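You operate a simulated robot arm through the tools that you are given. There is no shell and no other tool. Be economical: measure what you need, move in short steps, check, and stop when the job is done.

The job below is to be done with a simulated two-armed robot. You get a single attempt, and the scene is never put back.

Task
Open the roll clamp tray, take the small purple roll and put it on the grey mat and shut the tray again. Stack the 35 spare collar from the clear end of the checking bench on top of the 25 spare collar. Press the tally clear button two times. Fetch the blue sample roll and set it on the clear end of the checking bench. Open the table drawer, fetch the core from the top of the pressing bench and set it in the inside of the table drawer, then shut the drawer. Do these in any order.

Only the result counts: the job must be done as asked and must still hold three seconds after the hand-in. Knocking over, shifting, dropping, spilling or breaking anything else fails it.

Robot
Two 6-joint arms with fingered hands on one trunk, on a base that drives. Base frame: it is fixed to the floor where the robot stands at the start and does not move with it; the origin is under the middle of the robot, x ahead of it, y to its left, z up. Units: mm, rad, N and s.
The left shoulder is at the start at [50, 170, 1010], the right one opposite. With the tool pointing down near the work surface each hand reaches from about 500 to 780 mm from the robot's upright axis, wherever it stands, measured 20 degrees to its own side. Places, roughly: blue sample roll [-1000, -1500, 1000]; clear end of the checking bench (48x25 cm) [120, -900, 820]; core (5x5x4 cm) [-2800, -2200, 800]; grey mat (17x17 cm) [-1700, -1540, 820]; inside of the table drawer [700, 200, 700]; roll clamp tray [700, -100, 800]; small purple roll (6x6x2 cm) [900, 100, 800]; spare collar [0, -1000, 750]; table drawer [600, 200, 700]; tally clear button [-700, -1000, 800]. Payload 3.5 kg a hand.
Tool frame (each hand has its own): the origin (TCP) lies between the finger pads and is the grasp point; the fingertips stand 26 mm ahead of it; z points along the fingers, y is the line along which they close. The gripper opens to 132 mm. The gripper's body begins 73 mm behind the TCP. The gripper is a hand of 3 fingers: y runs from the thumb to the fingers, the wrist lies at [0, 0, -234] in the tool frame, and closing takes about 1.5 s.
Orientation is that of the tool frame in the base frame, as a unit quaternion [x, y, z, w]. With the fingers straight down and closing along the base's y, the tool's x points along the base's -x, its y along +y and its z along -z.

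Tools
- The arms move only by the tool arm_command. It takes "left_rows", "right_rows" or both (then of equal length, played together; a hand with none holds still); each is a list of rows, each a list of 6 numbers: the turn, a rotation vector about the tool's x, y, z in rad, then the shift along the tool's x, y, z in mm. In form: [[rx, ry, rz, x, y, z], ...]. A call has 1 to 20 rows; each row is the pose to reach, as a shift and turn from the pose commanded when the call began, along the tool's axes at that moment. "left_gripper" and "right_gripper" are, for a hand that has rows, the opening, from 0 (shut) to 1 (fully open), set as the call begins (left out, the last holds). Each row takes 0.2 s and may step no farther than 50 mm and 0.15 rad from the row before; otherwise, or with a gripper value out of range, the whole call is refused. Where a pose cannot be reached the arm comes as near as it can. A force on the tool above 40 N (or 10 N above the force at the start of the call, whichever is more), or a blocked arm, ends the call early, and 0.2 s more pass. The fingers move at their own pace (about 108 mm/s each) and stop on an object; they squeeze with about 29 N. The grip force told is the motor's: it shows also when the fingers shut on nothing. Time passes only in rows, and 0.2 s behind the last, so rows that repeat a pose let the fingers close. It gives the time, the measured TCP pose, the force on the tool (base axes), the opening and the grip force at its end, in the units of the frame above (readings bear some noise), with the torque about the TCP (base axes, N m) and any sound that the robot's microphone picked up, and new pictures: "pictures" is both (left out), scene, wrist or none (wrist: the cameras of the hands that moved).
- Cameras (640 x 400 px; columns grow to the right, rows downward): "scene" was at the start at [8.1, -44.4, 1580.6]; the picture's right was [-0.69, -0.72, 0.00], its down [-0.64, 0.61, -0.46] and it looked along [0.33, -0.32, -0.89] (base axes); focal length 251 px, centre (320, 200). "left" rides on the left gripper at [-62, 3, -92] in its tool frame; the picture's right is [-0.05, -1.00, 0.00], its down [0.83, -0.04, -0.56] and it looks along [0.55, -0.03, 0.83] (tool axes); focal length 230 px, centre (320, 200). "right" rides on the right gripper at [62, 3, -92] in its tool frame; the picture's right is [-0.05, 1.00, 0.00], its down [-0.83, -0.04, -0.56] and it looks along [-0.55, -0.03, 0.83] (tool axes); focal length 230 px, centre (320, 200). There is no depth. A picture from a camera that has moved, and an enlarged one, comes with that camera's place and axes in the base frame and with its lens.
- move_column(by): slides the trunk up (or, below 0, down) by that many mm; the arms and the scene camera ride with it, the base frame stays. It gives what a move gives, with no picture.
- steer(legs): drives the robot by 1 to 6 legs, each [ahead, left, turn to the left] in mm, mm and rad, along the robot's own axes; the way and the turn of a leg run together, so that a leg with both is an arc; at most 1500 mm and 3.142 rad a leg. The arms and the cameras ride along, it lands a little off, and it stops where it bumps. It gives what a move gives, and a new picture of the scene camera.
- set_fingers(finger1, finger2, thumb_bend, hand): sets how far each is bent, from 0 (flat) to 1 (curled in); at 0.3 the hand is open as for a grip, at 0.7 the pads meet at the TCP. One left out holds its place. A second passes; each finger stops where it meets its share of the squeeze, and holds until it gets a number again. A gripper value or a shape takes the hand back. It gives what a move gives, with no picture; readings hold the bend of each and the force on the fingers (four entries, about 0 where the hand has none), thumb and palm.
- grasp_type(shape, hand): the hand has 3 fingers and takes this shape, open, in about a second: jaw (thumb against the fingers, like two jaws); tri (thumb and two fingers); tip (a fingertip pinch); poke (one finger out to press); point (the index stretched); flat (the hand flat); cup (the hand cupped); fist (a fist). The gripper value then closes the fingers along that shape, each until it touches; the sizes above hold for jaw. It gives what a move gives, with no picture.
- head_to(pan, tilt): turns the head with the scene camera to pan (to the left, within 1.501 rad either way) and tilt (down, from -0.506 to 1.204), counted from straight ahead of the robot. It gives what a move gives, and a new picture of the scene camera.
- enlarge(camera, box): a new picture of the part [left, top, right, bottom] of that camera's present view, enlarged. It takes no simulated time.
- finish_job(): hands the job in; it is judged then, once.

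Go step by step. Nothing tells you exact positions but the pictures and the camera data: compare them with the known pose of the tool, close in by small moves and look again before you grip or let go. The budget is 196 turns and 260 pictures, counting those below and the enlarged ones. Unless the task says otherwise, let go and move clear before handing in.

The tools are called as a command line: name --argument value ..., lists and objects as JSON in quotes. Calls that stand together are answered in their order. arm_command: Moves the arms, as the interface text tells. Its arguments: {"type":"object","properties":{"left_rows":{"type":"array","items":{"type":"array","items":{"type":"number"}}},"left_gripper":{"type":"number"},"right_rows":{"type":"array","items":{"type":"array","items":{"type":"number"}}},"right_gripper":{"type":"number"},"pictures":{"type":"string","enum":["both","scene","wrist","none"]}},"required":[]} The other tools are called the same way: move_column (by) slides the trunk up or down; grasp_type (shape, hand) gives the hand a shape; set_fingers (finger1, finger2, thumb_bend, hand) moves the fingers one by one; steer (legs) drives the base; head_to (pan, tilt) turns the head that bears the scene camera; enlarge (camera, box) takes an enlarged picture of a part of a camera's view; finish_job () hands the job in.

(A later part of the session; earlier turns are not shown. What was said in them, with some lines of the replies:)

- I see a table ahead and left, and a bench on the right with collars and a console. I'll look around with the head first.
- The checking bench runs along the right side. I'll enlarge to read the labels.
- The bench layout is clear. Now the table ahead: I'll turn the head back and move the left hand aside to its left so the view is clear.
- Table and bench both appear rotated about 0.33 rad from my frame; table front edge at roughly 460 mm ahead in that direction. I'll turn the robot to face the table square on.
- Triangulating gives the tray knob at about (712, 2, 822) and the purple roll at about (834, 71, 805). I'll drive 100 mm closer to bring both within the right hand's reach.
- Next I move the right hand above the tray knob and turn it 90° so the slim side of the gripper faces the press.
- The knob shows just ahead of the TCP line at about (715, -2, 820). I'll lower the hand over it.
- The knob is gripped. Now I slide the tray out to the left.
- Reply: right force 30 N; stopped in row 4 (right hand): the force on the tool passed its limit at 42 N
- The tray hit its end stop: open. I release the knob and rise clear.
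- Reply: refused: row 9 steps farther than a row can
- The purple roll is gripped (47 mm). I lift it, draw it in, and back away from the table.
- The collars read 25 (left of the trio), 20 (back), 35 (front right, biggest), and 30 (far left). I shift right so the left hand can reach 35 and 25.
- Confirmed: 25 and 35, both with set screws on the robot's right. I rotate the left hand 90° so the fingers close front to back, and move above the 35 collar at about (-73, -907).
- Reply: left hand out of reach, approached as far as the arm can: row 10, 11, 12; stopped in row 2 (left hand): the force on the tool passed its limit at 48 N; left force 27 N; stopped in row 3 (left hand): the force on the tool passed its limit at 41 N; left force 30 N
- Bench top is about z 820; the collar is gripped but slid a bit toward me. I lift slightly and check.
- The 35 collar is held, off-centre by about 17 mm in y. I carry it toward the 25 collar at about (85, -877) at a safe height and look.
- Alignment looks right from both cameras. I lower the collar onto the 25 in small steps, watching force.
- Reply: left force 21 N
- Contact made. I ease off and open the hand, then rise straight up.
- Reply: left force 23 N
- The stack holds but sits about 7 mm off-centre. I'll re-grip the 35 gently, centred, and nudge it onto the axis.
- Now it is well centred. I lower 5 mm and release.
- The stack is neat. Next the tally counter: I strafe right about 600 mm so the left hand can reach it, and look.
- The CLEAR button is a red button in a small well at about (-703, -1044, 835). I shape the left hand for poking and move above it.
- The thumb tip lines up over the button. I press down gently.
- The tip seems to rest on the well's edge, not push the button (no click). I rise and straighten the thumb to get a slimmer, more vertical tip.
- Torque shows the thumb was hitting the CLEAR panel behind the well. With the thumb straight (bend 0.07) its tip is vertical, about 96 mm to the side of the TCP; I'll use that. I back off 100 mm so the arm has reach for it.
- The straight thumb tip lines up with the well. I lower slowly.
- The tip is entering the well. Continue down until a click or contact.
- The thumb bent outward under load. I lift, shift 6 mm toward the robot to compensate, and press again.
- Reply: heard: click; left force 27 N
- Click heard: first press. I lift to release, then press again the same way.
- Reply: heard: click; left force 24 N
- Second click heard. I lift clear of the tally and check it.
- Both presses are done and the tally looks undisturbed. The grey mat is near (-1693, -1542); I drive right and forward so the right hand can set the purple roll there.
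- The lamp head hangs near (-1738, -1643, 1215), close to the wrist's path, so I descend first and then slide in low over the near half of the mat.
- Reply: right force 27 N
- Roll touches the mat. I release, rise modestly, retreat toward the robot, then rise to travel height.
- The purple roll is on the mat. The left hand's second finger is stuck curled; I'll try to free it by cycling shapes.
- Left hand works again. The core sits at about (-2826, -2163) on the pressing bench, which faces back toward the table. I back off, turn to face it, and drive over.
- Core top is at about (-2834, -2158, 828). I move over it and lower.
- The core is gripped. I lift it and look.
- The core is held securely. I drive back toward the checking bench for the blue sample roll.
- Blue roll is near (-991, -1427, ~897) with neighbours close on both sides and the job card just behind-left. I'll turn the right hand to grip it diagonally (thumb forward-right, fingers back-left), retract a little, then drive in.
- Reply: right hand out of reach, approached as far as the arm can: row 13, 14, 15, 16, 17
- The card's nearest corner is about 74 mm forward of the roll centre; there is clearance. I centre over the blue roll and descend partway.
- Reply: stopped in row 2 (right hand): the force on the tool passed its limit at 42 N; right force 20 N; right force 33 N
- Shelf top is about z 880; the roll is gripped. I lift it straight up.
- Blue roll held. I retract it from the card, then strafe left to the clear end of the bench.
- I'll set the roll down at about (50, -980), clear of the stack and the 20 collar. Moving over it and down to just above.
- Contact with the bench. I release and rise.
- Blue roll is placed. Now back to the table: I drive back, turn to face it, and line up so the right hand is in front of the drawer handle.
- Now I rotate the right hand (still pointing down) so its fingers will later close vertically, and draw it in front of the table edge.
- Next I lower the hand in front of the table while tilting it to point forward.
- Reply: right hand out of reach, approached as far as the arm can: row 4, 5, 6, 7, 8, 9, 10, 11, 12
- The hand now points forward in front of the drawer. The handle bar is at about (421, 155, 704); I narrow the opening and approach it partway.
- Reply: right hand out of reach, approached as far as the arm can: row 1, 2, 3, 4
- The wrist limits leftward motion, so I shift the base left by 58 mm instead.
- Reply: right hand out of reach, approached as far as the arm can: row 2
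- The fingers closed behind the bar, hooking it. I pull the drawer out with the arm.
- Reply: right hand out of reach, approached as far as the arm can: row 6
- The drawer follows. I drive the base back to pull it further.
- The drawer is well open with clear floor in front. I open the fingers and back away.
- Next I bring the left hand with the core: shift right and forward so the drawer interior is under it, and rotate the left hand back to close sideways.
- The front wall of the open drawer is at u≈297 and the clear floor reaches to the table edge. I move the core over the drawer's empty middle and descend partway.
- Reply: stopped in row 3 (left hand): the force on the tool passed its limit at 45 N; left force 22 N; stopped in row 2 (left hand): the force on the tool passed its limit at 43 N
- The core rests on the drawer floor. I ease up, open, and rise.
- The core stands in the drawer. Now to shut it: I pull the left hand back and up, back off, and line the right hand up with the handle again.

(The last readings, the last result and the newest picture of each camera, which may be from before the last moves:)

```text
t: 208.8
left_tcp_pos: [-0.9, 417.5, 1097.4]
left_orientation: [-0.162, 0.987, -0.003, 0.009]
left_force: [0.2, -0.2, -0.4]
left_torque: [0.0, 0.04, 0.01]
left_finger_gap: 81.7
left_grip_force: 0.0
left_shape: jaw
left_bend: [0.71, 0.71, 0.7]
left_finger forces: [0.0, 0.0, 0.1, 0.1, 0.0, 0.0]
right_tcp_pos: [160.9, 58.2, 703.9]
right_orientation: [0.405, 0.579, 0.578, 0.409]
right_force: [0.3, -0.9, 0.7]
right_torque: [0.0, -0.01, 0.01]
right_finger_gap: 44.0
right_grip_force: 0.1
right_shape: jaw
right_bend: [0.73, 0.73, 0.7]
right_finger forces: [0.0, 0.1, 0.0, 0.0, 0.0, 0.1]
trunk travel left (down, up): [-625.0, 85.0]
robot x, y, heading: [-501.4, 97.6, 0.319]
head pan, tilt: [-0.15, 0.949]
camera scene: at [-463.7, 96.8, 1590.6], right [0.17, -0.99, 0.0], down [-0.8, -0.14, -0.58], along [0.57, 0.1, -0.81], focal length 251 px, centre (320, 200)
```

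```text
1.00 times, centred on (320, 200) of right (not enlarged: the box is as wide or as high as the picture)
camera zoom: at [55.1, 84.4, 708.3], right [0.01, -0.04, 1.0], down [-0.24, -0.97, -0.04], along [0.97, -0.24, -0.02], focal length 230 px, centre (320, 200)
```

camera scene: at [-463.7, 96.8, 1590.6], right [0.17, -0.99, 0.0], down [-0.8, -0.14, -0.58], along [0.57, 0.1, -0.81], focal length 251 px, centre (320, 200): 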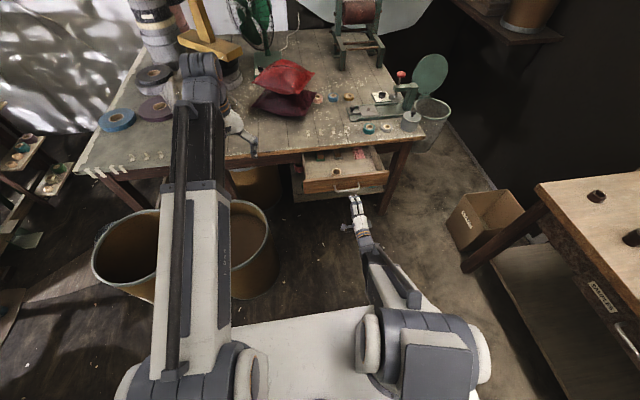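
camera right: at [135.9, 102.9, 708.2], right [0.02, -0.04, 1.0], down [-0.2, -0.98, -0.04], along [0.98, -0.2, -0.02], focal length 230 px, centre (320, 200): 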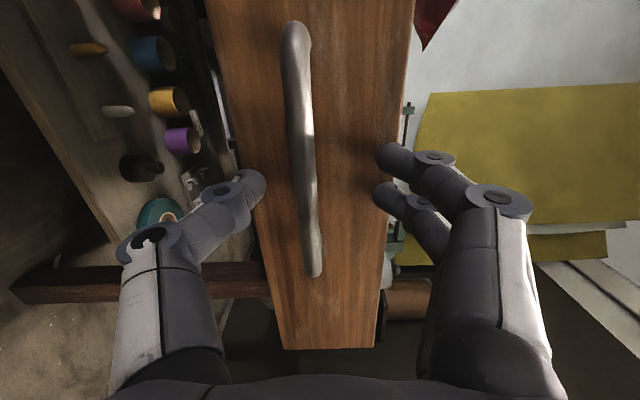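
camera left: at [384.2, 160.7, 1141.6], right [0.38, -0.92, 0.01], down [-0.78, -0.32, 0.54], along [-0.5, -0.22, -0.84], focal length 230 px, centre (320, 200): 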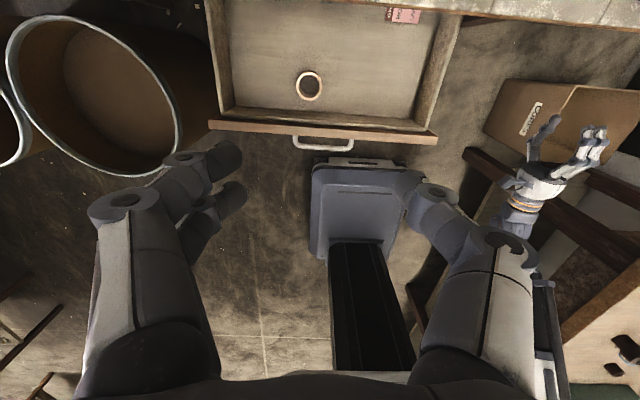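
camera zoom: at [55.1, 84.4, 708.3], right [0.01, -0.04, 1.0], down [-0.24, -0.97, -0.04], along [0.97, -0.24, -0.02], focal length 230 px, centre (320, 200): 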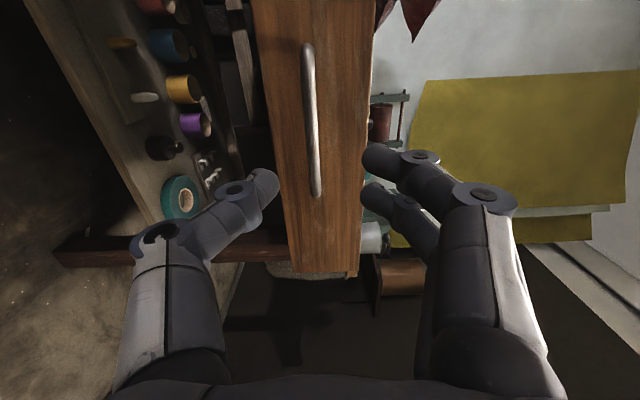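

steer --legs '[[0, -10, 0.026], [75, 0, 0]]'

enlarge --camera "right" --box '[0, 0, 640, 400]'

```text
t: 210.2
left_tcp_pos: [67.6, 446.8, 1097.5]
left_orientation: [-0.175, 0.985, -0.003, 0.008]
left_force: [-0.1, -0.7, 0.3]
left_torque: [-0.02, 0.01, 0.01]
left_finger_gap: 81.7
left_grip_force: 0.1
left_shape: jaw
left_bend: [0.71, 0.71, 0.7]
left_finger forces: [0.0, 0.0, 0.0, 0.0, 0.1, 0.0]
right_tcp_pos: [239.7, 92.1, 703.4]
right_orientation: [0.397, 0.584, 0.583, 0.402]
right_force: [-0.8, 0.4, 0.6]
right_torque: [0.01, 0.01, 0.0]
right_finger_gap: 43.8
right_grip_force: 0.0
right_shape: jaw
right_bend: [0.73, 0.73, 0.7]
right_finger forces: [0.0, 0.1, 0.0, 0.0, 0.0, 0.0]
trunk travel left (down, up): [-625.0, 85.0]
robot x, y, heading: [-424.4, 117.8, 0.347]
head pan, tilt: [-0.15, 0.949]
camera scene: at [-386.5, 114.4, 1590.5], right [0.19, -0.98, 0.0], down [-0.8, -0.16, -0.58], along [0.57, 0.11, -0.81], focal length 251 px, centre (320, 200)
```

scene: 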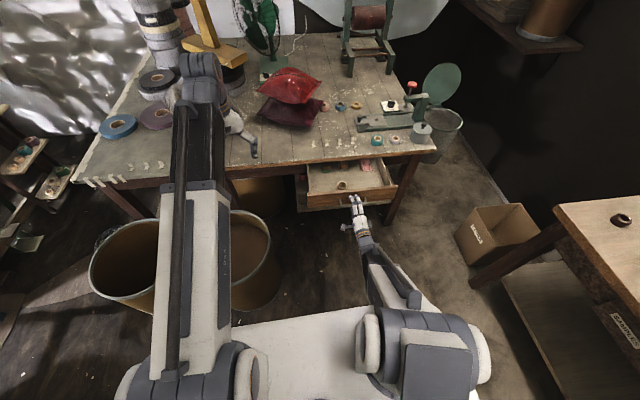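

```text
1.00 times, centred on (320, 200) of right (not enlarged: the box is as wide or as high as the picture)
camera zoom: at [131.6, 115.3, 707.7], right [0.02, -0.04, 1.0], down [-0.22, -0.98, -0.04], along [0.98, -0.22, -0.03], focal length 230 px, centre (320, 200)
```

zoom: 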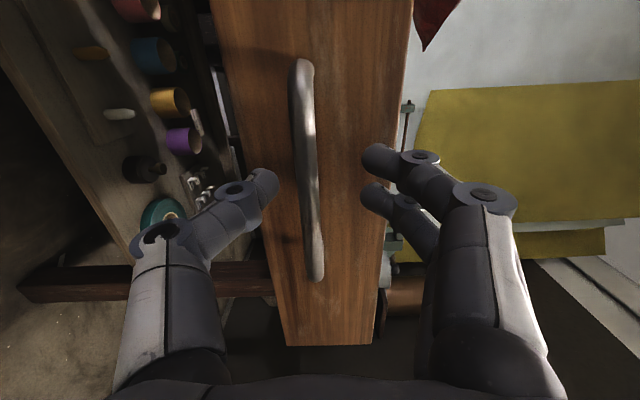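

The hand straddles the handle. I drive forward to push the drawer shut.

steer --legs '[[185, 0, 0]]'

enlarge --camera "right" --box '[0, 0, 640, 400]'

```text
t: 211.7
left_tcp_pos: [221.4, 501.7, 1097.8]
left_orientation: [-0.174, 0.985, -0.003, 0.009]
left_force: [0.1, -0.2, 1.0]
left_torque: [0.01, -0.02, 0.02]
left_finger_gap: 81.5
left_grip_force: 0.0
left_shape: jaw
left_bend: [0.71, 0.71, 0.7]
left_finger forces: [0.0, 0.1, 0.1, 0.1, 0.1, 0.0]
right_tcp_pos: [394.4, 147.1, 705.2]
right_orientation: [0.398, 0.583, 0.584, 0.401]
right_force: [-0.8, 0.3, -0.3]
right_torque: [-0.01, 0.03, 0.0]
right_finger_gap: 43.9
right_grip_force: 0.1
right_shape: jaw
right_bend: [0.73, 0.74, 0.7]
right_finger forces: [0.0, 0.0, 0.0, 0.0, 0.0, 0.0]
trunk travel left (down, up): [-625.0, 85.0]
robot x, y, heading: [-264.9, 169.4, 0.344]
head pan, tilt: [-0.15, 0.949]
stopped in leg 1: the robot was blocked; the commanded pose is now the measured one
camera scene: at [-233.6, 169.4, 1590.6], right [0.19, -0.98, 0.0], down [-0.8, -0.16, -0.58], along [0.57, 0.11, -0.81], focal length 251 px, centre (320, 200)
```

scene: 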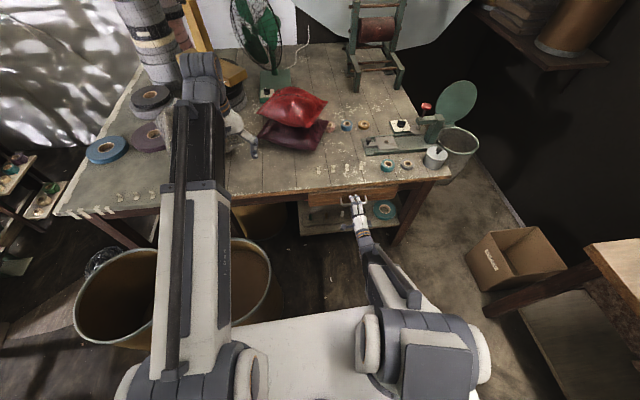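

```text
1.00 times, centred on (320, 200) of right (not enlarged: the box is as wide or as high as the picture)
camera zoom: at [285.9, 170.7, 708.7], right [0.01, -0.05, 1.0], down [-0.22, -0.98, -0.04], along [0.98, -0.22, -0.02], focal length 230 px, centre (320, 200)
```

zoom: 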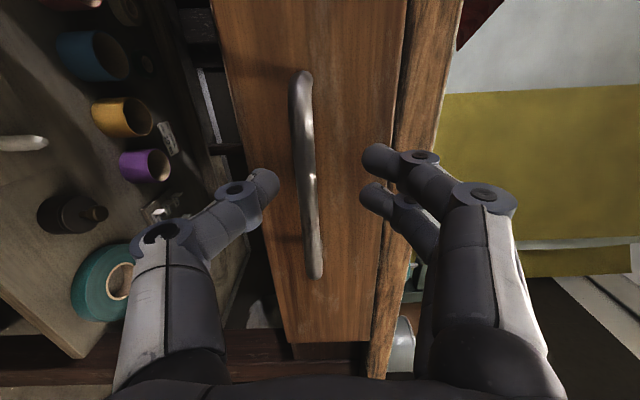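

The base was blocked with the drawer about 20 mm short. I push the remainder with the arm.

arm_command --right_rows '[[0, 0, 0, 0, 0, 8], [0, 0, 0, 0, 0, 16], [0, 0, 0, 0, 0, 24], [0, 0, 0, 0, 0, 32], [0, 0, 0, 0, 0, 40]]' --pictures "wrist"

```text
t: 212.9
left_tcp_pos: [222.4, 501.2, 1097.2]
left_orientation: [-0.174, 0.985, -0.002, 0.008]
left_force: [-0.4, -0.3, 0.8]
left_torque: [0.03, -0.01, 0.0]
left_finger_gap: 81.6
left_grip_force: 0.0
left_shape: jaw
left_bend: [0.71, 0.71, 0.7]
left_finger forces: [0.0, 0.0, 0.1, 0.1, 0.0, 0.0]
right_tcp_pos: [431.1, 162.9, 703.3]
right_orientation: [0.398, 0.583, 0.584, 0.4]
right_force: [-7.6, -3.5, -1.8]
right_torque: [0.12, -0.36, -0.11]
right_finger_gap: 43.9
right_grip_force: 0.0
right_shape: jaw
right_bend: [0.73, 0.74, 0.7]
right_finger forces: [0.0, 7.7, 0.0, 0.0, 0.0, 0.0]
trunk travel left (down, up): [-625.0, 85.0]
robot x, y, heading: [-267.0, 171.0, 0.341]
head pan, tilt: [-0.15, 0.949]
camera right: at [323.2, 186.2, 707.0], right [0.02, -0.05, 1.0], down [-0.22, -0.98, -0.04], along [0.98, -0.22, -0.03], focal length 230 px, centre (320, 200)
```

right: 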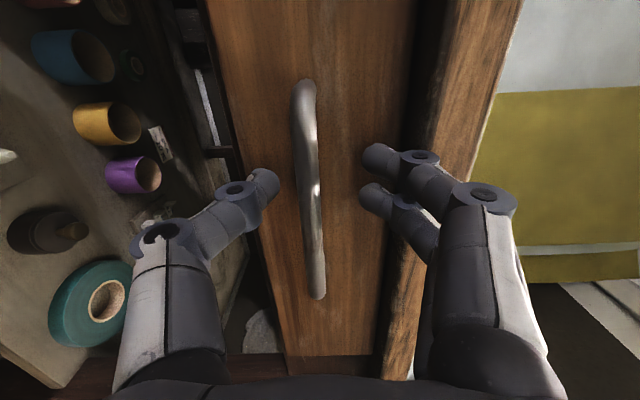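

arm_command --right_rows '[[0, 0, 0, 0, 0, 5], [0, 0, 0, 0, 0, 10], [0, 0, 0, 0, 0, 15]]' --pictures "wrist"

```text
t: 213.5
left_tcp_pos: [222.4, 501.5, 1097.7]
left_orientation: [-0.174, 0.985, -0.003, 0.009]
left_force: [0.2, 0.0, 0.2]
left_torque: [0.02, -0.01, 0.01]
left_finger_gap: 81.5
left_grip_force: 0.0
left_shape: jaw
left_bend: [0.71, 0.71, 0.7]
left_finger forces: [0.0, 0.1, 0.0, 0.0, 0.0, 0.0]
right_tcp_pos: [434.7, 164.3, 701.0]
right_orientation: [0.4, 0.586, 0.58, 0.4]
right_force: [-13.6, -4.2, -1.5]
right_torque: [0.01, -0.23, -0.13]
right_finger_gap: 42.4
right_grip_force: 0.0
right_shape: jaw
right_bend: [0.74, 0.75, 0.7]
right_finger forces: [3.1, 10.9, 0.0, 0.0, 3.5, 0.0]
trunk travel left (down, up): [-625.0, 85.0]
robot x, y, heading: [-270.8, 170.4, 0.349]
head pan, tilt: [-0.15, 0.949]
stopped in row 2 (right hand): the force on the tool passed its limit at 46 N (the readings are from after the stop); the commanded pose is now the measured one
camera right: at [327.3, 187.8, 705.8], right [0.02, -0.04, 1.0], down [-0.22, -0.97, -0.04], along [0.98, -0.22, -0.03], focal length 230 px, centre (320, 200)
```

right: 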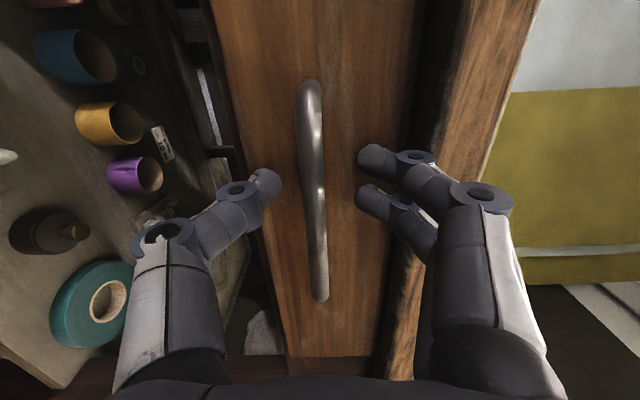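

The drawer has hit its stop. I withdraw the hand and check.

arm_command --right_rows '[[0, 0, 0, 0, 0, -15], [0, 0, 0, 0, 0, -35], [0, 0, 0, 0, 0, -60]]' --pictures "none"

steer --legs '[[-180, 0, 0]]'

enlarge --camera "scene" --box '[260, 130, 440, 240]'

```text
t: 214.3
left_tcp_pos: [222.7, 502.0, 1098.2]
left_orientation: [-0.174, 0.985, -0.003, 0.009]
left_force: [-0.3, -1.0, 0.0]
left_torque: [0.02, -0.03, 0.02]
left_finger_gap: 81.4
left_grip_force: 0.1
left_shape: jaw
left_bend: [0.71, 0.71, 0.7]
left_finger forces: [0.0, 0.0, 0.1, 0.0, 0.1, 0.1]
right_tcp_pos: [385.2, 143.4, 706.4]
right_orientation: [0.399, 0.586, 0.581, 0.4]
right_force: [0.2, 0.1, 0.5]
right_torque: [0.04, 0.03, -0.02]
right_finger_gap: 43.4
right_grip_force: 0.0
right_shape: jaw
right_bend: [0.74, 0.74, 0.7]
right_finger forces: [0.0, 0.0, 0.0, 0.1, 0.0, 0.0]
right hand out of reach, approached as far as the arm can: row 3
trunk travel left (down, up): [-625.0, 85.0]
robot x, y, heading: [-268.4, 171.8, 0.341]
head pan, tilt: [-0.15, 0.949]
```

```text
t: 215.8
left_tcp_pos: [52.1, 444.1, 1096.9]
left_orientation: [-0.178, 0.984, -0.003, 0.008]
left_force: [-0.1, 0.2, 0.4]
left_torque: [-0.02, 0.03, -0.02]
left_finger_gap: 81.5
left_grip_force: 0.0
left_shape: jaw
left_bend: [0.71, 0.71, 0.7]
left_finger forces: [0.1, 0.1, 0.0, 0.1, 0.0, 0.1]
right_tcp_pos: [218.9, 87.2, 707.0]
right_orientation: [0.398, 0.587, 0.582, 0.397]
right_force: [-0.6, -0.7, 0.4]
right_torque: [0.05, 0.0, 0.05]
right_finger_gap: 43.4
right_grip_force: 0.1
right_shape: jaw
right_bend: [0.74, 0.74, 0.7]
right_finger forces: [0.0, 0.0, 0.1, 0.0, 0.1, 0.0]
trunk travel left (down, up): [-625.0, 85.0]
robot x, y, heading: [-434.6, 109.0, 0.35]
head pan, tilt: [-0.15, 0.949]
camera scene: at [-401.5, 108.8, 1590.6], right [0.2, -0.98, 0.0], down [-0.8, -0.16, -0.58], along [0.57, 0.12, -0.81], focal length 251 px, centre (320, 200)
```

scene: 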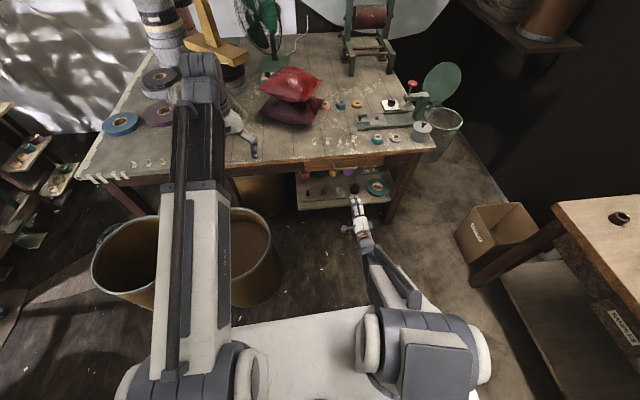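

```text
3.56 times, centred on (350, 185) of scene
camera zoom: at [-401.5, 108.8, 1590.6], right [0.2, -0.98, 0.0], down [-0.8, -0.16, -0.58], along [0.57, 0.12, -0.81], focal length 892 px, centre (213, 253)
```

zoom: 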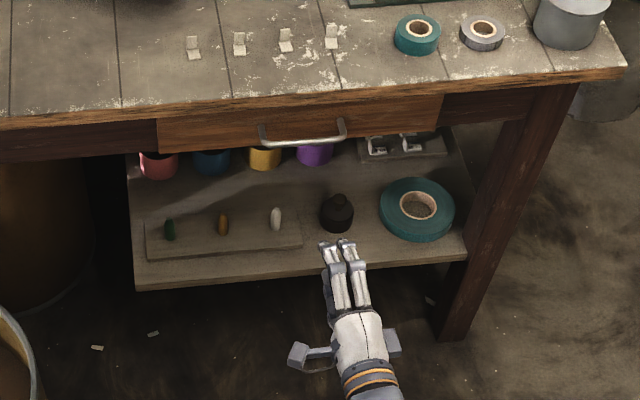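

The drawer is shut flush. The base was blocked earlier, so I check the drums to the left in case one was nudged.

enlarge --camera "scene" --box '[60, 180, 340, 330]'

```text
2.29 times, centred on (200, 255) of scene
camera zoom: at [-401.5, 108.8, 1590.6], right [0.2, -0.98, 0.0], down [-0.8, -0.16, -0.58], along [0.57, 0.12, -0.81], focal length 573 px, centre (594, 74)
```

zoom: 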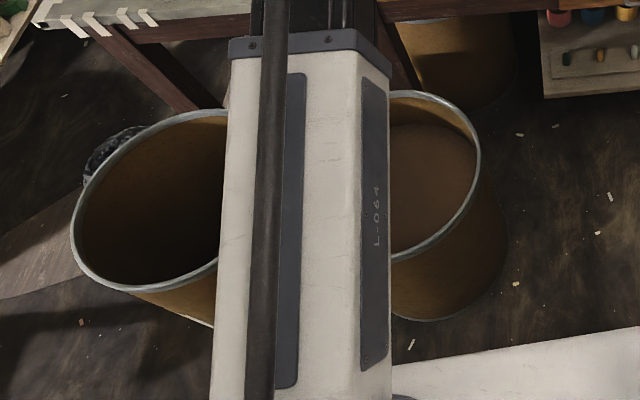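

The drum is where it was. Now for the tray: I raise the right hand and tilt it back to pointing down.

arm_command --right_rows '[[0.1, 0, 0, 0, 30, -5], [0.22, 0, 0, 0, 60, -10], [0.36, 0, 0, 0, 90, -10], [0.5, 0, 0, 0, 120, -10], [0.64, 0, 0, 0, 150, -10], [0.78, 0, 0, 0, 180, 0], [0.92, 0, 0, 0, 210, 0], [1.06, 0, 0, 0, 240, 0], [1.2, 0, 0, 0, 270, 0], [1.34, 0, 0, 0, 300, 0], [1.48, 0, 0, 0, 330, 0], [1.57, 0, 0, 0, 350, 0], [1.57, 0, 0, 0, 350, 0]]' --right_gripper 0.5 --pictures "wrist"

```text
t: 218.6
left_tcp_pos: [51.1, 445.8, 1098.4]
left_orientation: [-0.178, 0.984, -0.003, 0.009]
left_force: [0.3, -1.3, -0.3]
left_torque: [0.03, -0.03, 0.01]
left_finger_gap: 81.3
left_grip_force: 0.0
left_shape: jaw
left_bend: [0.71, 0.71, 0.7]
left_finger forces: [0.0, 0.0, 0.1, 0.0, 0.0, 0.0]
right_tcp_pos: [221.8, 90.0, 1057.2]
right_orientation: [0.562, 0.827, -0.005, -0.001]
right_force: [0.0, 0.5, 0.6]
right_torque: [0.0, 0.05, 0.0]
right_finger_gap: 65.7
right_grip_force: 0.1
right_shape: jaw
right_bend: [0.73, 0.73, 0.7]
right_finger forces: [0.0, 0.1, 0.0, 0.0, 0.1, 0.0]
right hand out of reach, approached as far as the arm can: row 4, 5, 6
trunk travel left (down, up): [-625.0, 85.0]
robot x, y, heading: [-435.2, 113.3, 0.351]
head pan, tilt: [-0.15, 0.949]
camera right: at [202.8, 149.0, 1150.6], right [0.95, 0.32, -0.01], down [0.27, -0.78, 0.56], along [0.17, -0.53, -0.83], focal length 230 px, centre (320, 200)
```

right: 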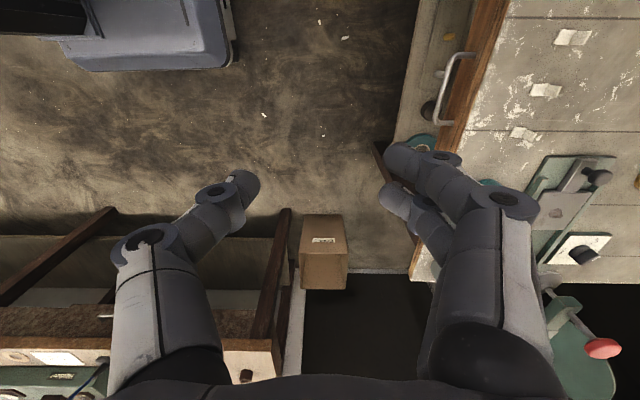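

Drive back to the table-side station for the tray.

steer --legs '[[0, -255, 0], [465, 0, 0]]'

enlarge --camera "right" --box '[0, 0, 640, 400]'

```text
t: 222.9
left_tcp_pos: [590.3, 374.6, 1096.9]
left_orientation: [-0.182, 0.983, -0.003, 0.009]
left_force: [0.5, -1.2, 1.0]
left_torque: [0.0, 0.02, -0.01]
left_finger_gap: 81.6
left_grip_force: 0.0
left_shape: jaw
left_bend: [0.71, 0.71, 0.7]
left_finger forces: [0.0, 0.0, 0.0, 0.0, 0.1, 0.0]
right_tcp_pos: [763.0, 23.8, 1055.6]
right_orientation: [0.558, 0.83, -0.003, 0.0]
right_force: [0.4, 0.1, 0.0]
right_torque: [0.0, 0.03, 0.04]
right_finger_gap: 65.8
right_grip_force: 0.1
right_shape: jaw
right_bend: [0.73, 0.73, 0.7]
right_finger forces: [0.0, 0.1, 0.0, 0.1, 0.0, 0.0]
trunk travel left (down, up): [-625.0, 85.0]
robot x, y, heading: [105.4, 37.8, 0.359]
head pan, tilt: [-0.15, 0.949]
camera scene: at [140.7, 36.4, 1590.5], right [0.21, -0.98, 0.0], down [-0.8, -0.17, -0.58], along [0.57, 0.12, -0.81], focal length 251 px, centre (320, 200)
```

scene: 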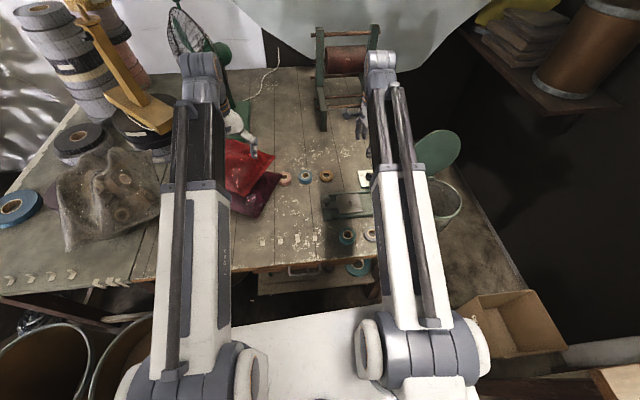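

```text
1.00 times, centred on (320, 200) of right (not enlarged: the box is as wide or as high as the picture)
camera zoom: at [743.9, 80.9, 1150.0], right [0.95, 0.33, -0.01], down [0.27, -0.78, 0.56], along [0.18, -0.53, -0.83], focal length 230 px, centre (320, 200)
```

zoom: 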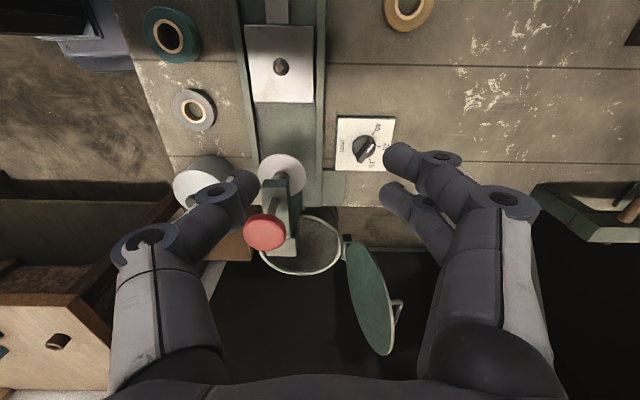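

arm_command --right_rows '[[0, 0, 0, 30, -12, 10], [0, 0, 0, 60, -24, 30], [0, 0, 0, 95, -36, 60], [0, 0, 0, 125, -48, 90], [0, 0, 0, 125, -48, 130], [0, 0, 0, 125, -48, 160]]' --right_gripper 0.45 --pictures "wrist"

```text
t: 224.3
left_tcp_pos: [591.2, 376.2, 1097.0]
left_orientation: [-0.182, 0.983, -0.003, 0.009]
left_force: [0.6, 0.3, 0.0]
left_torque: [-0.01, 0.05, -0.03]
left_finger_gap: 81.3
left_grip_force: 0.0
left_shape: jaw
left_bend: [0.71, 0.71, 0.7]
left_finger forces: [0.0, 0.1, 0.0, 0.1, 0.0, 0.0]
right_tcp_pos: [668.0, 115.5, 899.8]
right_orientation: [0.559, 0.829, -0.003, -0.001]
right_force: [0.1, 0.2, -0.8]
right_torque: [0.03, 0.03, -0.02]
right_finger_gap: 60.1
right_grip_force: 0.1
right_shape: jaw
right_bend: [0.73, 0.73, 0.7]
right_finger forces: [0.0, 0.1, 0.0, 0.0, 0.0, 0.0]
trunk travel left (down, up): [-625.0, 85.0]
robot x, y, heading: [101.1, 34.4, 0.355]
head pan, tilt: [-0.15, 0.949]
camera right: at [649.9, 174.7, 991.5], right [0.95, 0.33, -0.01], down [0.27, -0.78, 0.56], along [0.18, -0.53, -0.83], focal length 230 px, centre (320, 200)
```

right: 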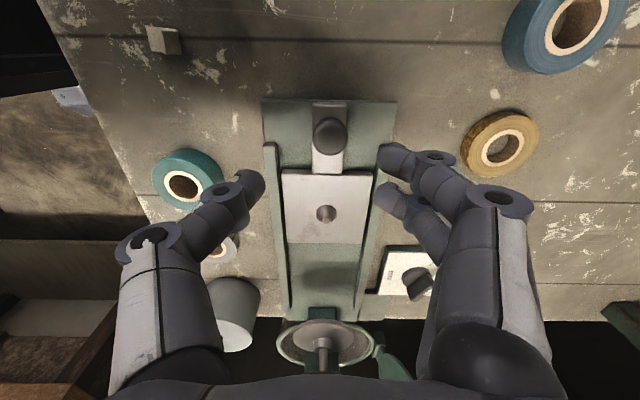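

arm_command --right_rows '[[0, 0, 0, 4, 8, 25], [0, 0, 0, 5, 8, 50], [0, 0, 0, 5, 8, 72]]' --pictures "wrist"

```text
t: 225.1
left_tcp_pos: [589.4, 376.1, 1097.4]
left_orientation: [-0.182, 0.983, -0.003, 0.009]
left_force: [-0.1, -0.2, 0.3]
left_torque: [-0.01, 0.04, -0.01]
left_finger_gap: 81.6
left_grip_force: 0.0
left_shape: jaw
left_bend: [0.71, 0.71, 0.7]
left_finger forces: [0.0, 0.1, 0.0, 0.0, 0.1, 0.0]
right_tcp_pos: [676.2, 123.6, 823.1]
right_orientation: [0.559, 0.829, -0.003, -0.001]
right_force: [-0.6, 0.0, -0.5]
right_torque: [-0.03, 0.04, 0.04]
right_finger_gap: 60.1
right_grip_force: 0.2
right_shape: jaw
right_bend: [0.73, 0.73, 0.7]
right_finger forces: [0.0, 0.0, 0.1, 0.0, 0.1, 0.0]
trunk travel left (down, up): [-625.0, 85.0]
robot x, y, heading: [101.0, 35.5, 0.356]
head pan, tilt: [-0.15, 0.949]
camera right: at [657.1, 182.0, 917.2], right [0.95, 0.33, -0.01], down [0.27, -0.78, 0.56], along [0.18, -0.53, -0.83], focal length 230 px, centre (320, 200)
```

right: 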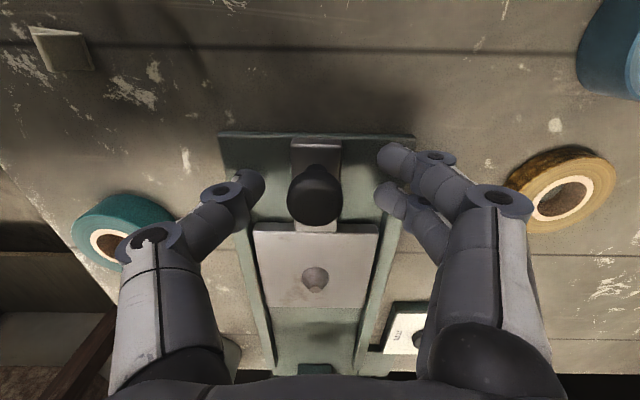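

arm_command --right_rows '[[0, 0, 0, 0, 0, 2], [0, 0, 0, 0, 0, 2], [0, 0, 0, 0, 0, 2], [0, 0, 0, 0, 0, 2]]' --right_gripper 0.0 --pictures "none"

arm_command --right_rows '[[0, 0, 0, -10, -1, -1], [0, 0, 0, -20, -1, -1], [0, 0, 0, -30, -2, -1], [0, 0, 0, -40, -2, -1], [0, 0, 0, -50, -3, -1], [0, 0, 0, -60, -3, -1], [0, 0, 0, -70, -4, -1], [0, 0, 0, -80, -4, -1], [0, 0, 0, -90, -5, -1], [0, 0, 0, -100, -5, -1], [0, 0, 0, -110, -6, -1], [0, 0, 0, -118, -6, -1]]' --pictures "wrist"

```text
t: 226.1
left_tcp_pos: [589.1, 374.7, 1097.8]
left_orientation: [-0.182, 0.983, -0.002, 0.009]
left_force: [0.0, 0.5, -0.2]
left_torque: [0.02, 0.01, 0.0]
left_finger_gap: 81.8
left_grip_force: 0.0
left_shape: jaw
left_bend: [0.71, 0.71, 0.7]
left_finger forces: [0.1, 0.1, 0.1, 0.1, 0.0, 0.0]
right_tcp_pos: [677.2, 123.5, 824.7]
right_orientation: [0.559, 0.829, -0.002, 0.001]
right_force: [8.5, 1.0, 25.4]
right_torque: [0.15, -0.4, -0.29]
right_finger_gap: 18.6
right_grip_force: 29.1
right_shape: jaw
right_bend: [0.73, 0.73, 0.71]
right_finger forces: [25.8, 25.1, 0.0, 0.0, 42.6, 0.1]
trunk travel left (down, up): [-625.0, 85.0]
robot x, y, heading: [103.6, 37.4, 0.359]
head pan, tilt: [-0.15, 0.949]
```

```text
t: 228.7
left_tcp_pos: [590.1, 375.7, 1097.8]
left_orientation: [-0.181, 0.983, -0.003, 0.008]
left_force: [-0.9, -0.4, -0.6]
left_torque: [-0.02, 0.01, -0.02]
left_finger_gap: 81.5
left_grip_force: 0.0
left_shape: jaw
left_bend: [0.71, 0.71, 0.7]
left_finger forces: [0.0, 0.1, 0.0, 0.0, 0.1, 0.0]
right_tcp_pos: [712.9, 12.1, 826.0]
right_orientation: [0.559, 0.829, -0.004, -0.001]
right_force: [2.4, 1.0, 6.6]
right_torque: [0.13, -0.29, -0.22]
right_finger_gap: 17.5
right_grip_force: 28.7
right_shape: jaw
right_bend: [0.73, 0.73, 0.71]
right_finger forces: [18.9, 18.7, 0.0, 0.0, 33.4, 0.1]
trunk travel left (down, up): [-625.0, 85.0]
robot x, y, heading: [104.1, 31.1, 0.358]
head pan, tilt: [-0.15, 0.949]
camera right: at [694.4, 70.9, 917.6], right [0.95, 0.33, -0.01], down [0.27, -0.78, 0.56], along [0.18, -0.53, -0.83], focal length 230 px, centre (320, 200)
```

right: 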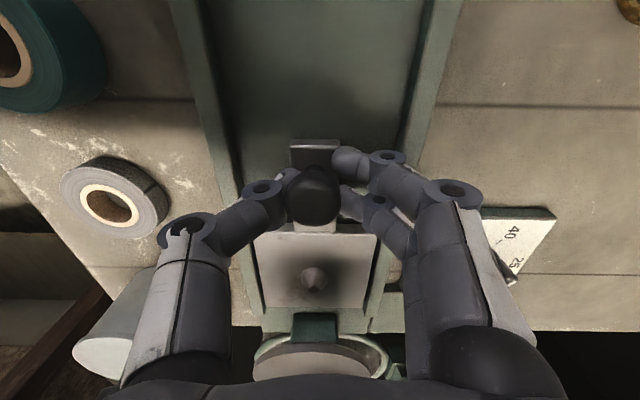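

arm_command --right_rows '[[0, 0, 0, -5, -1, 0], [0, 0, 0, -10, -2, 0], [0, 0, 0, -14, -2, 0], [0, 0, 0, -18, -3, 0]]' --pictures "wrist"

```text
t: 229.7
left_tcp_pos: [588.8, 376.4, 1096.3]
left_orientation: [-0.181, 0.983, -0.004, 0.009]
left_force: [1.0, -0.2, 0.1]
left_torque: [0.01, -0.02, 0.0]
left_finger_gap: 81.4
left_grip_force: 0.0
left_shape: jaw
left_bend: [0.71, 0.71, 0.7]
left_finger forces: [0.0, 0.1, 0.1, 0.0, 0.1, 0.1]
right_tcp_pos: [716.6, -0.7, 824.2]
right_orientation: [0.559, 0.829, -0.003, -0.001]
right_force: [-3.5, 16.1, 2.3]
right_torque: [0.53, -0.19, -0.22]
right_finger_gap: 17.1
right_grip_force: 28.5
right_shape: jaw
right_bend: [0.73, 0.73, 0.71]
right_finger forces: [15.7, 16.1, 0.1, 0.0, 28.2, 0.0]
trunk travel left (down, up): [-625.0, 85.0]
robot x, y, heading: [101.5, 38.7, 0.358]
head pan, tilt: [-0.15, 0.949]
camera right: at [698.2, 58.5, 918.0], right [0.94, 0.33, -0.01], down [0.28, -0.78, 0.56], along [0.18, -0.53, -0.83], focal length 230 px, centre (320, 200)
```

right: 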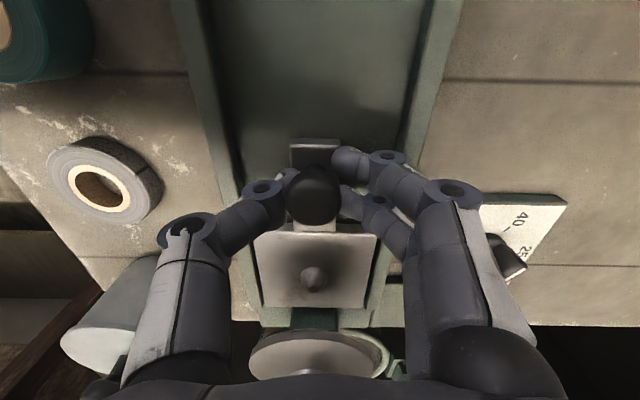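

arm_command --right_rows '[[0, 0, 0, -3, 0, 0], [0, 0, 0, -6, 0, 0]]' --pictures "none"

arm_command --right_rows '[[0, 0, 0, 4, 0, 0], [0, 0, 0, 4, 0, 0], [0, 0, 0, 4, 0, 0], [0, 0, 0, 4, 0, 0], [0, 0, 0, 4, 0, -15], [0, 0, 0, 4, 0, -60], [0, 0, 0, 4, 0, -105], [0, 0, 0, 4, 0, -150], [0, 0, 0, 4, 0, -195], [0, 0, 0, 4, 0, -235]]' --right_gripper 0.45 --pictures "wrist"

```text
t: 230.3
left_tcp_pos: [589.3, 376.9, 1097.7]
left_orientation: [-0.181, 0.984, -0.003, 0.009]
left_force: [0.3, 0.6, -0.5]
left_torque: [-0.02, -0.01, 0.02]
left_finger_gap: 81.7
left_grip_force: 0.0
left_shape: jaw
left_bend: [0.71, 0.71, 0.7]
left_finger forces: [0.0, 0.0, 0.0, 0.0, 0.0, 0.0]
right_tcp_pos: [720.4, -6.3, 825.4]
right_orientation: [0.559, 0.829, -0.003, 0.0]
right_force: [-7.2, 20.8, 15.3]
right_torque: [0.54, 0.1, -0.34]
right_finger_gap: 17.3
right_grip_force: 29.0
right_shape: jaw
right_bend: [0.73, 0.73, 0.7]
right_finger forces: [16.2, 16.7, 0.0, 0.0, 28.4, 0.0]
trunk travel left (down, up): [-625.0, 85.0]
robot x, y, heading: [106.9, 34.8, 0.36]
head pan, tilt: [-0.15, 0.949]
```

```text
t: 232.5
left_tcp_pos: [590.5, 374.9, 1098.5]
left_orientation: [-0.182, 0.983, -0.003, 0.009]
left_force: [-0.2, -0.2, 0.4]
left_torque: [-0.02, -0.01, -0.02]
left_finger_gap: 81.4
left_grip_force: 0.1
left_shape: jaw
left_bend: [0.71, 0.71, 0.7]
left_finger forces: [0.0, 0.1, 0.0, 0.0, 0.0, 0.0]
right_tcp_pos: [721.1, -4.0, 1062.7]
right_orientation: [0.559, 0.829, -0.004, 0.0]
right_force: [0.1, -0.2, 0.7]
right_torque: [0.04, -0.01, 0.01]
right_finger_gap: 59.1
right_grip_force: 0.2
right_shape: jaw
right_bend: [0.73, 0.73, 0.7]
right_finger forces: [0.0, 0.0, 0.0, 0.0, 0.0, 0.0]
trunk travel left (down, up): [-625.0, 85.0]
robot x, y, heading: [103.2, 39.2, 0.359]
head pan, tilt: [-0.15, 0.949]
camera right: at [702.3, 53.7, 1155.3], right [0.95, 0.33, -0.01], down [0.27, -0.78, 0.56], along [0.18, -0.53, -0.83], focal length 230 px, centre (320, 200)
```

right: 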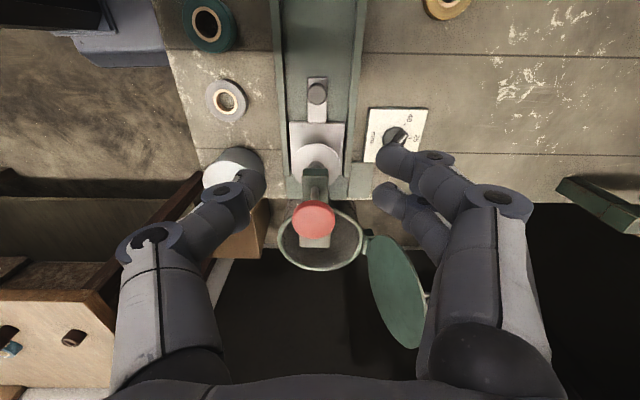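

The tray is shut, plate under the press as at the start. I back away and take a last look at the results.

steer --legs '[[-450, 0, 0]]'

enlarge --camera "scene" --box '[240, 100, 480, 250]'

head_to --pan -1.3 --tilt 0.7

enlarge --camera "scene" --box '[160, 140, 400, 290]'

```text
t: 235.2
left_tcp_pos: [170.5, 220.8, 1099.0]
left_orientation: [-0.187, 0.982, -0.003, 0.008]
left_force: [0.0, -0.8, 0.0]
left_torque: [0.0, 0.01, -0.01]
left_finger_gap: 81.4
left_grip_force: 0.0
left_shape: jaw
left_bend: [0.71, 0.71, 0.7]
left_finger forces: [0.0, 0.1, 0.0, 0.0, 0.1, 0.0]
right_tcp_pos: [305.0, -158.0, 1061.7]
right_orientation: [0.555, 0.832, -0.003, -0.001]
right_force: [0.4, -0.1, 0.1]
right_torque: [0.0, -0.03, 0.0]
right_finger_gap: 58.9
right_grip_force: 0.1
right_shape: jaw
right_bend: [0.73, 0.73, 0.7]
right_finger forces: [0.1, 0.0, 0.0, 0.1, 0.1, 0.0]
trunk travel left (down, up): [-625.0, 85.0]
robot x, y, heading: [-312.9, -121.4, 0.367]
head pan, tilt: [-0.15, 0.949]
camera scene: at [-277.4, -121.9, 1590.6], right [0.22, -0.98, 0.0], down [-0.79, -0.17, -0.58], along [0.57, 0.13, -0.81], focal length 251 px, centre (320, 200)
```

scene: 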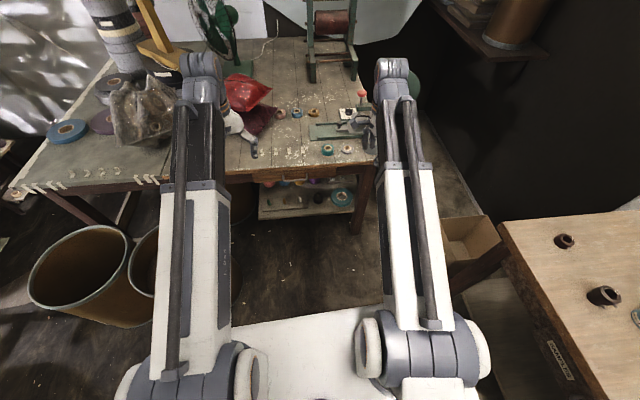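

```text
2.67 times, centred on (360, 175) of scene
camera zoom: at [-277.4, -121.9, 1590.6], right [0.22, -0.98, 0.0], down [-0.79, -0.17, -0.58], along [0.57, 0.13, -0.81], focal length 669 px, centre (213, 267)
```

zoom: 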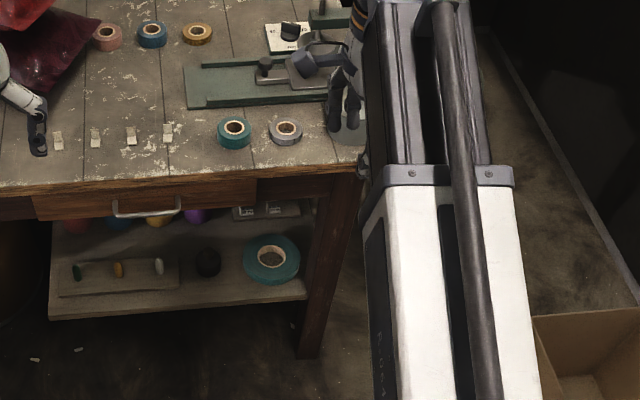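

```text
t: 236.6
left_tcp_pos: [170.9, 219.5, 1098.6]
left_orientation: [-0.185, 0.983, -0.003, 0.009]
left_force: [-0.3, -1.2, 0.2]
left_torque: [-0.01, -0.01, 0.01]
left_finger_gap: 81.4
left_grip_force: 0.1
left_shape: jaw
left_bend: [0.71, 0.71, 0.7]
left_finger forces: [0.0, 0.0, 0.0, 0.0, 0.1, 0.0]
right_tcp_pos: [306.0, -158.2, 1061.6]
right_orientation: [0.555, 0.832, -0.003, 0.0]
right_force: [-0.3, -0.6, 0.1]
right_torque: [0.0, -0.03, -0.01]
right_finger_gap: 59.0
right_grip_force: 0.1
right_shape: jaw
right_bend: [0.73, 0.73, 0.7]
right_finger forces: [0.0, 0.0, 0.0, 0.0, 0.0, 0.1]
trunk travel left (down, up): [-625.0, 85.0]
robot x, y, heading: [-314.5, -125.1, 0.362]
head pan, tilt: [-1.3, 0.7]
camera scene: at [-297.2, -205.6, 1610.3], right [-0.8, -0.6, 0.0], down [-0.38, 0.52, -0.76], along [0.46, -0.61, -0.64], focal length 251 px, centre (320, 200)
```

scene: 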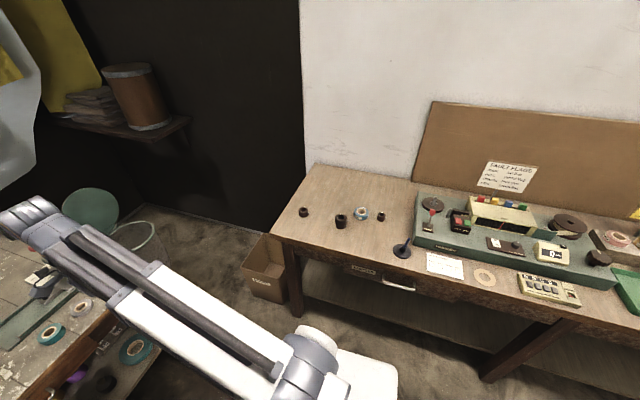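

```text
2.67 times, centred on (280, 215) of scene
camera zoom: at [-297.2, -205.6, 1610.3], right [-0.8, -0.6, 0.0], down [-0.38, 0.52, -0.76], along [0.46, -0.61, -0.64], focal length 669 px, centre (427, 160)
```

zoom: 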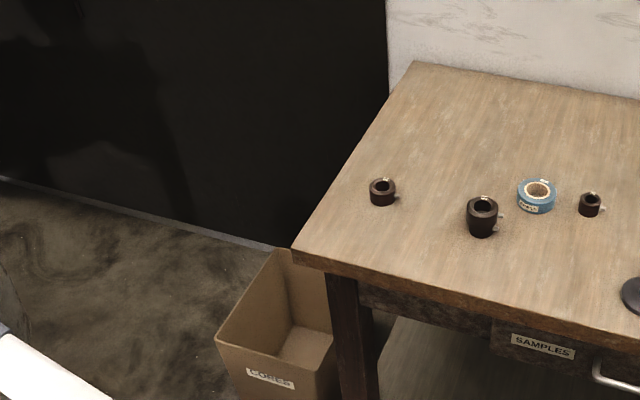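

Everything is in place: the stack holds, the blue roll is on the clear end, the drawer and tray are shut, and both hands are clear. I hand in.

finish_job

```text
The job is handed in.
```

All the tasks are done and the job is handed in.

- **Purple roll and tray:** the small purple roll is on the grey mat and the roll clamp tray is shut again.
- **Collars:** the 35 collar is stacked on the 25.
- **Tally clear:** I pressed it two times and heard a click each time.
- **Blue roll:** it is on the clear end of the checking bench.
- **Core and drawer:** the core is in the table drawer and the drawer is shut. The base was blocked briefly while I was pushing the drawer closed. The drum nearest the robot looked unmoved in the picture afterwards.
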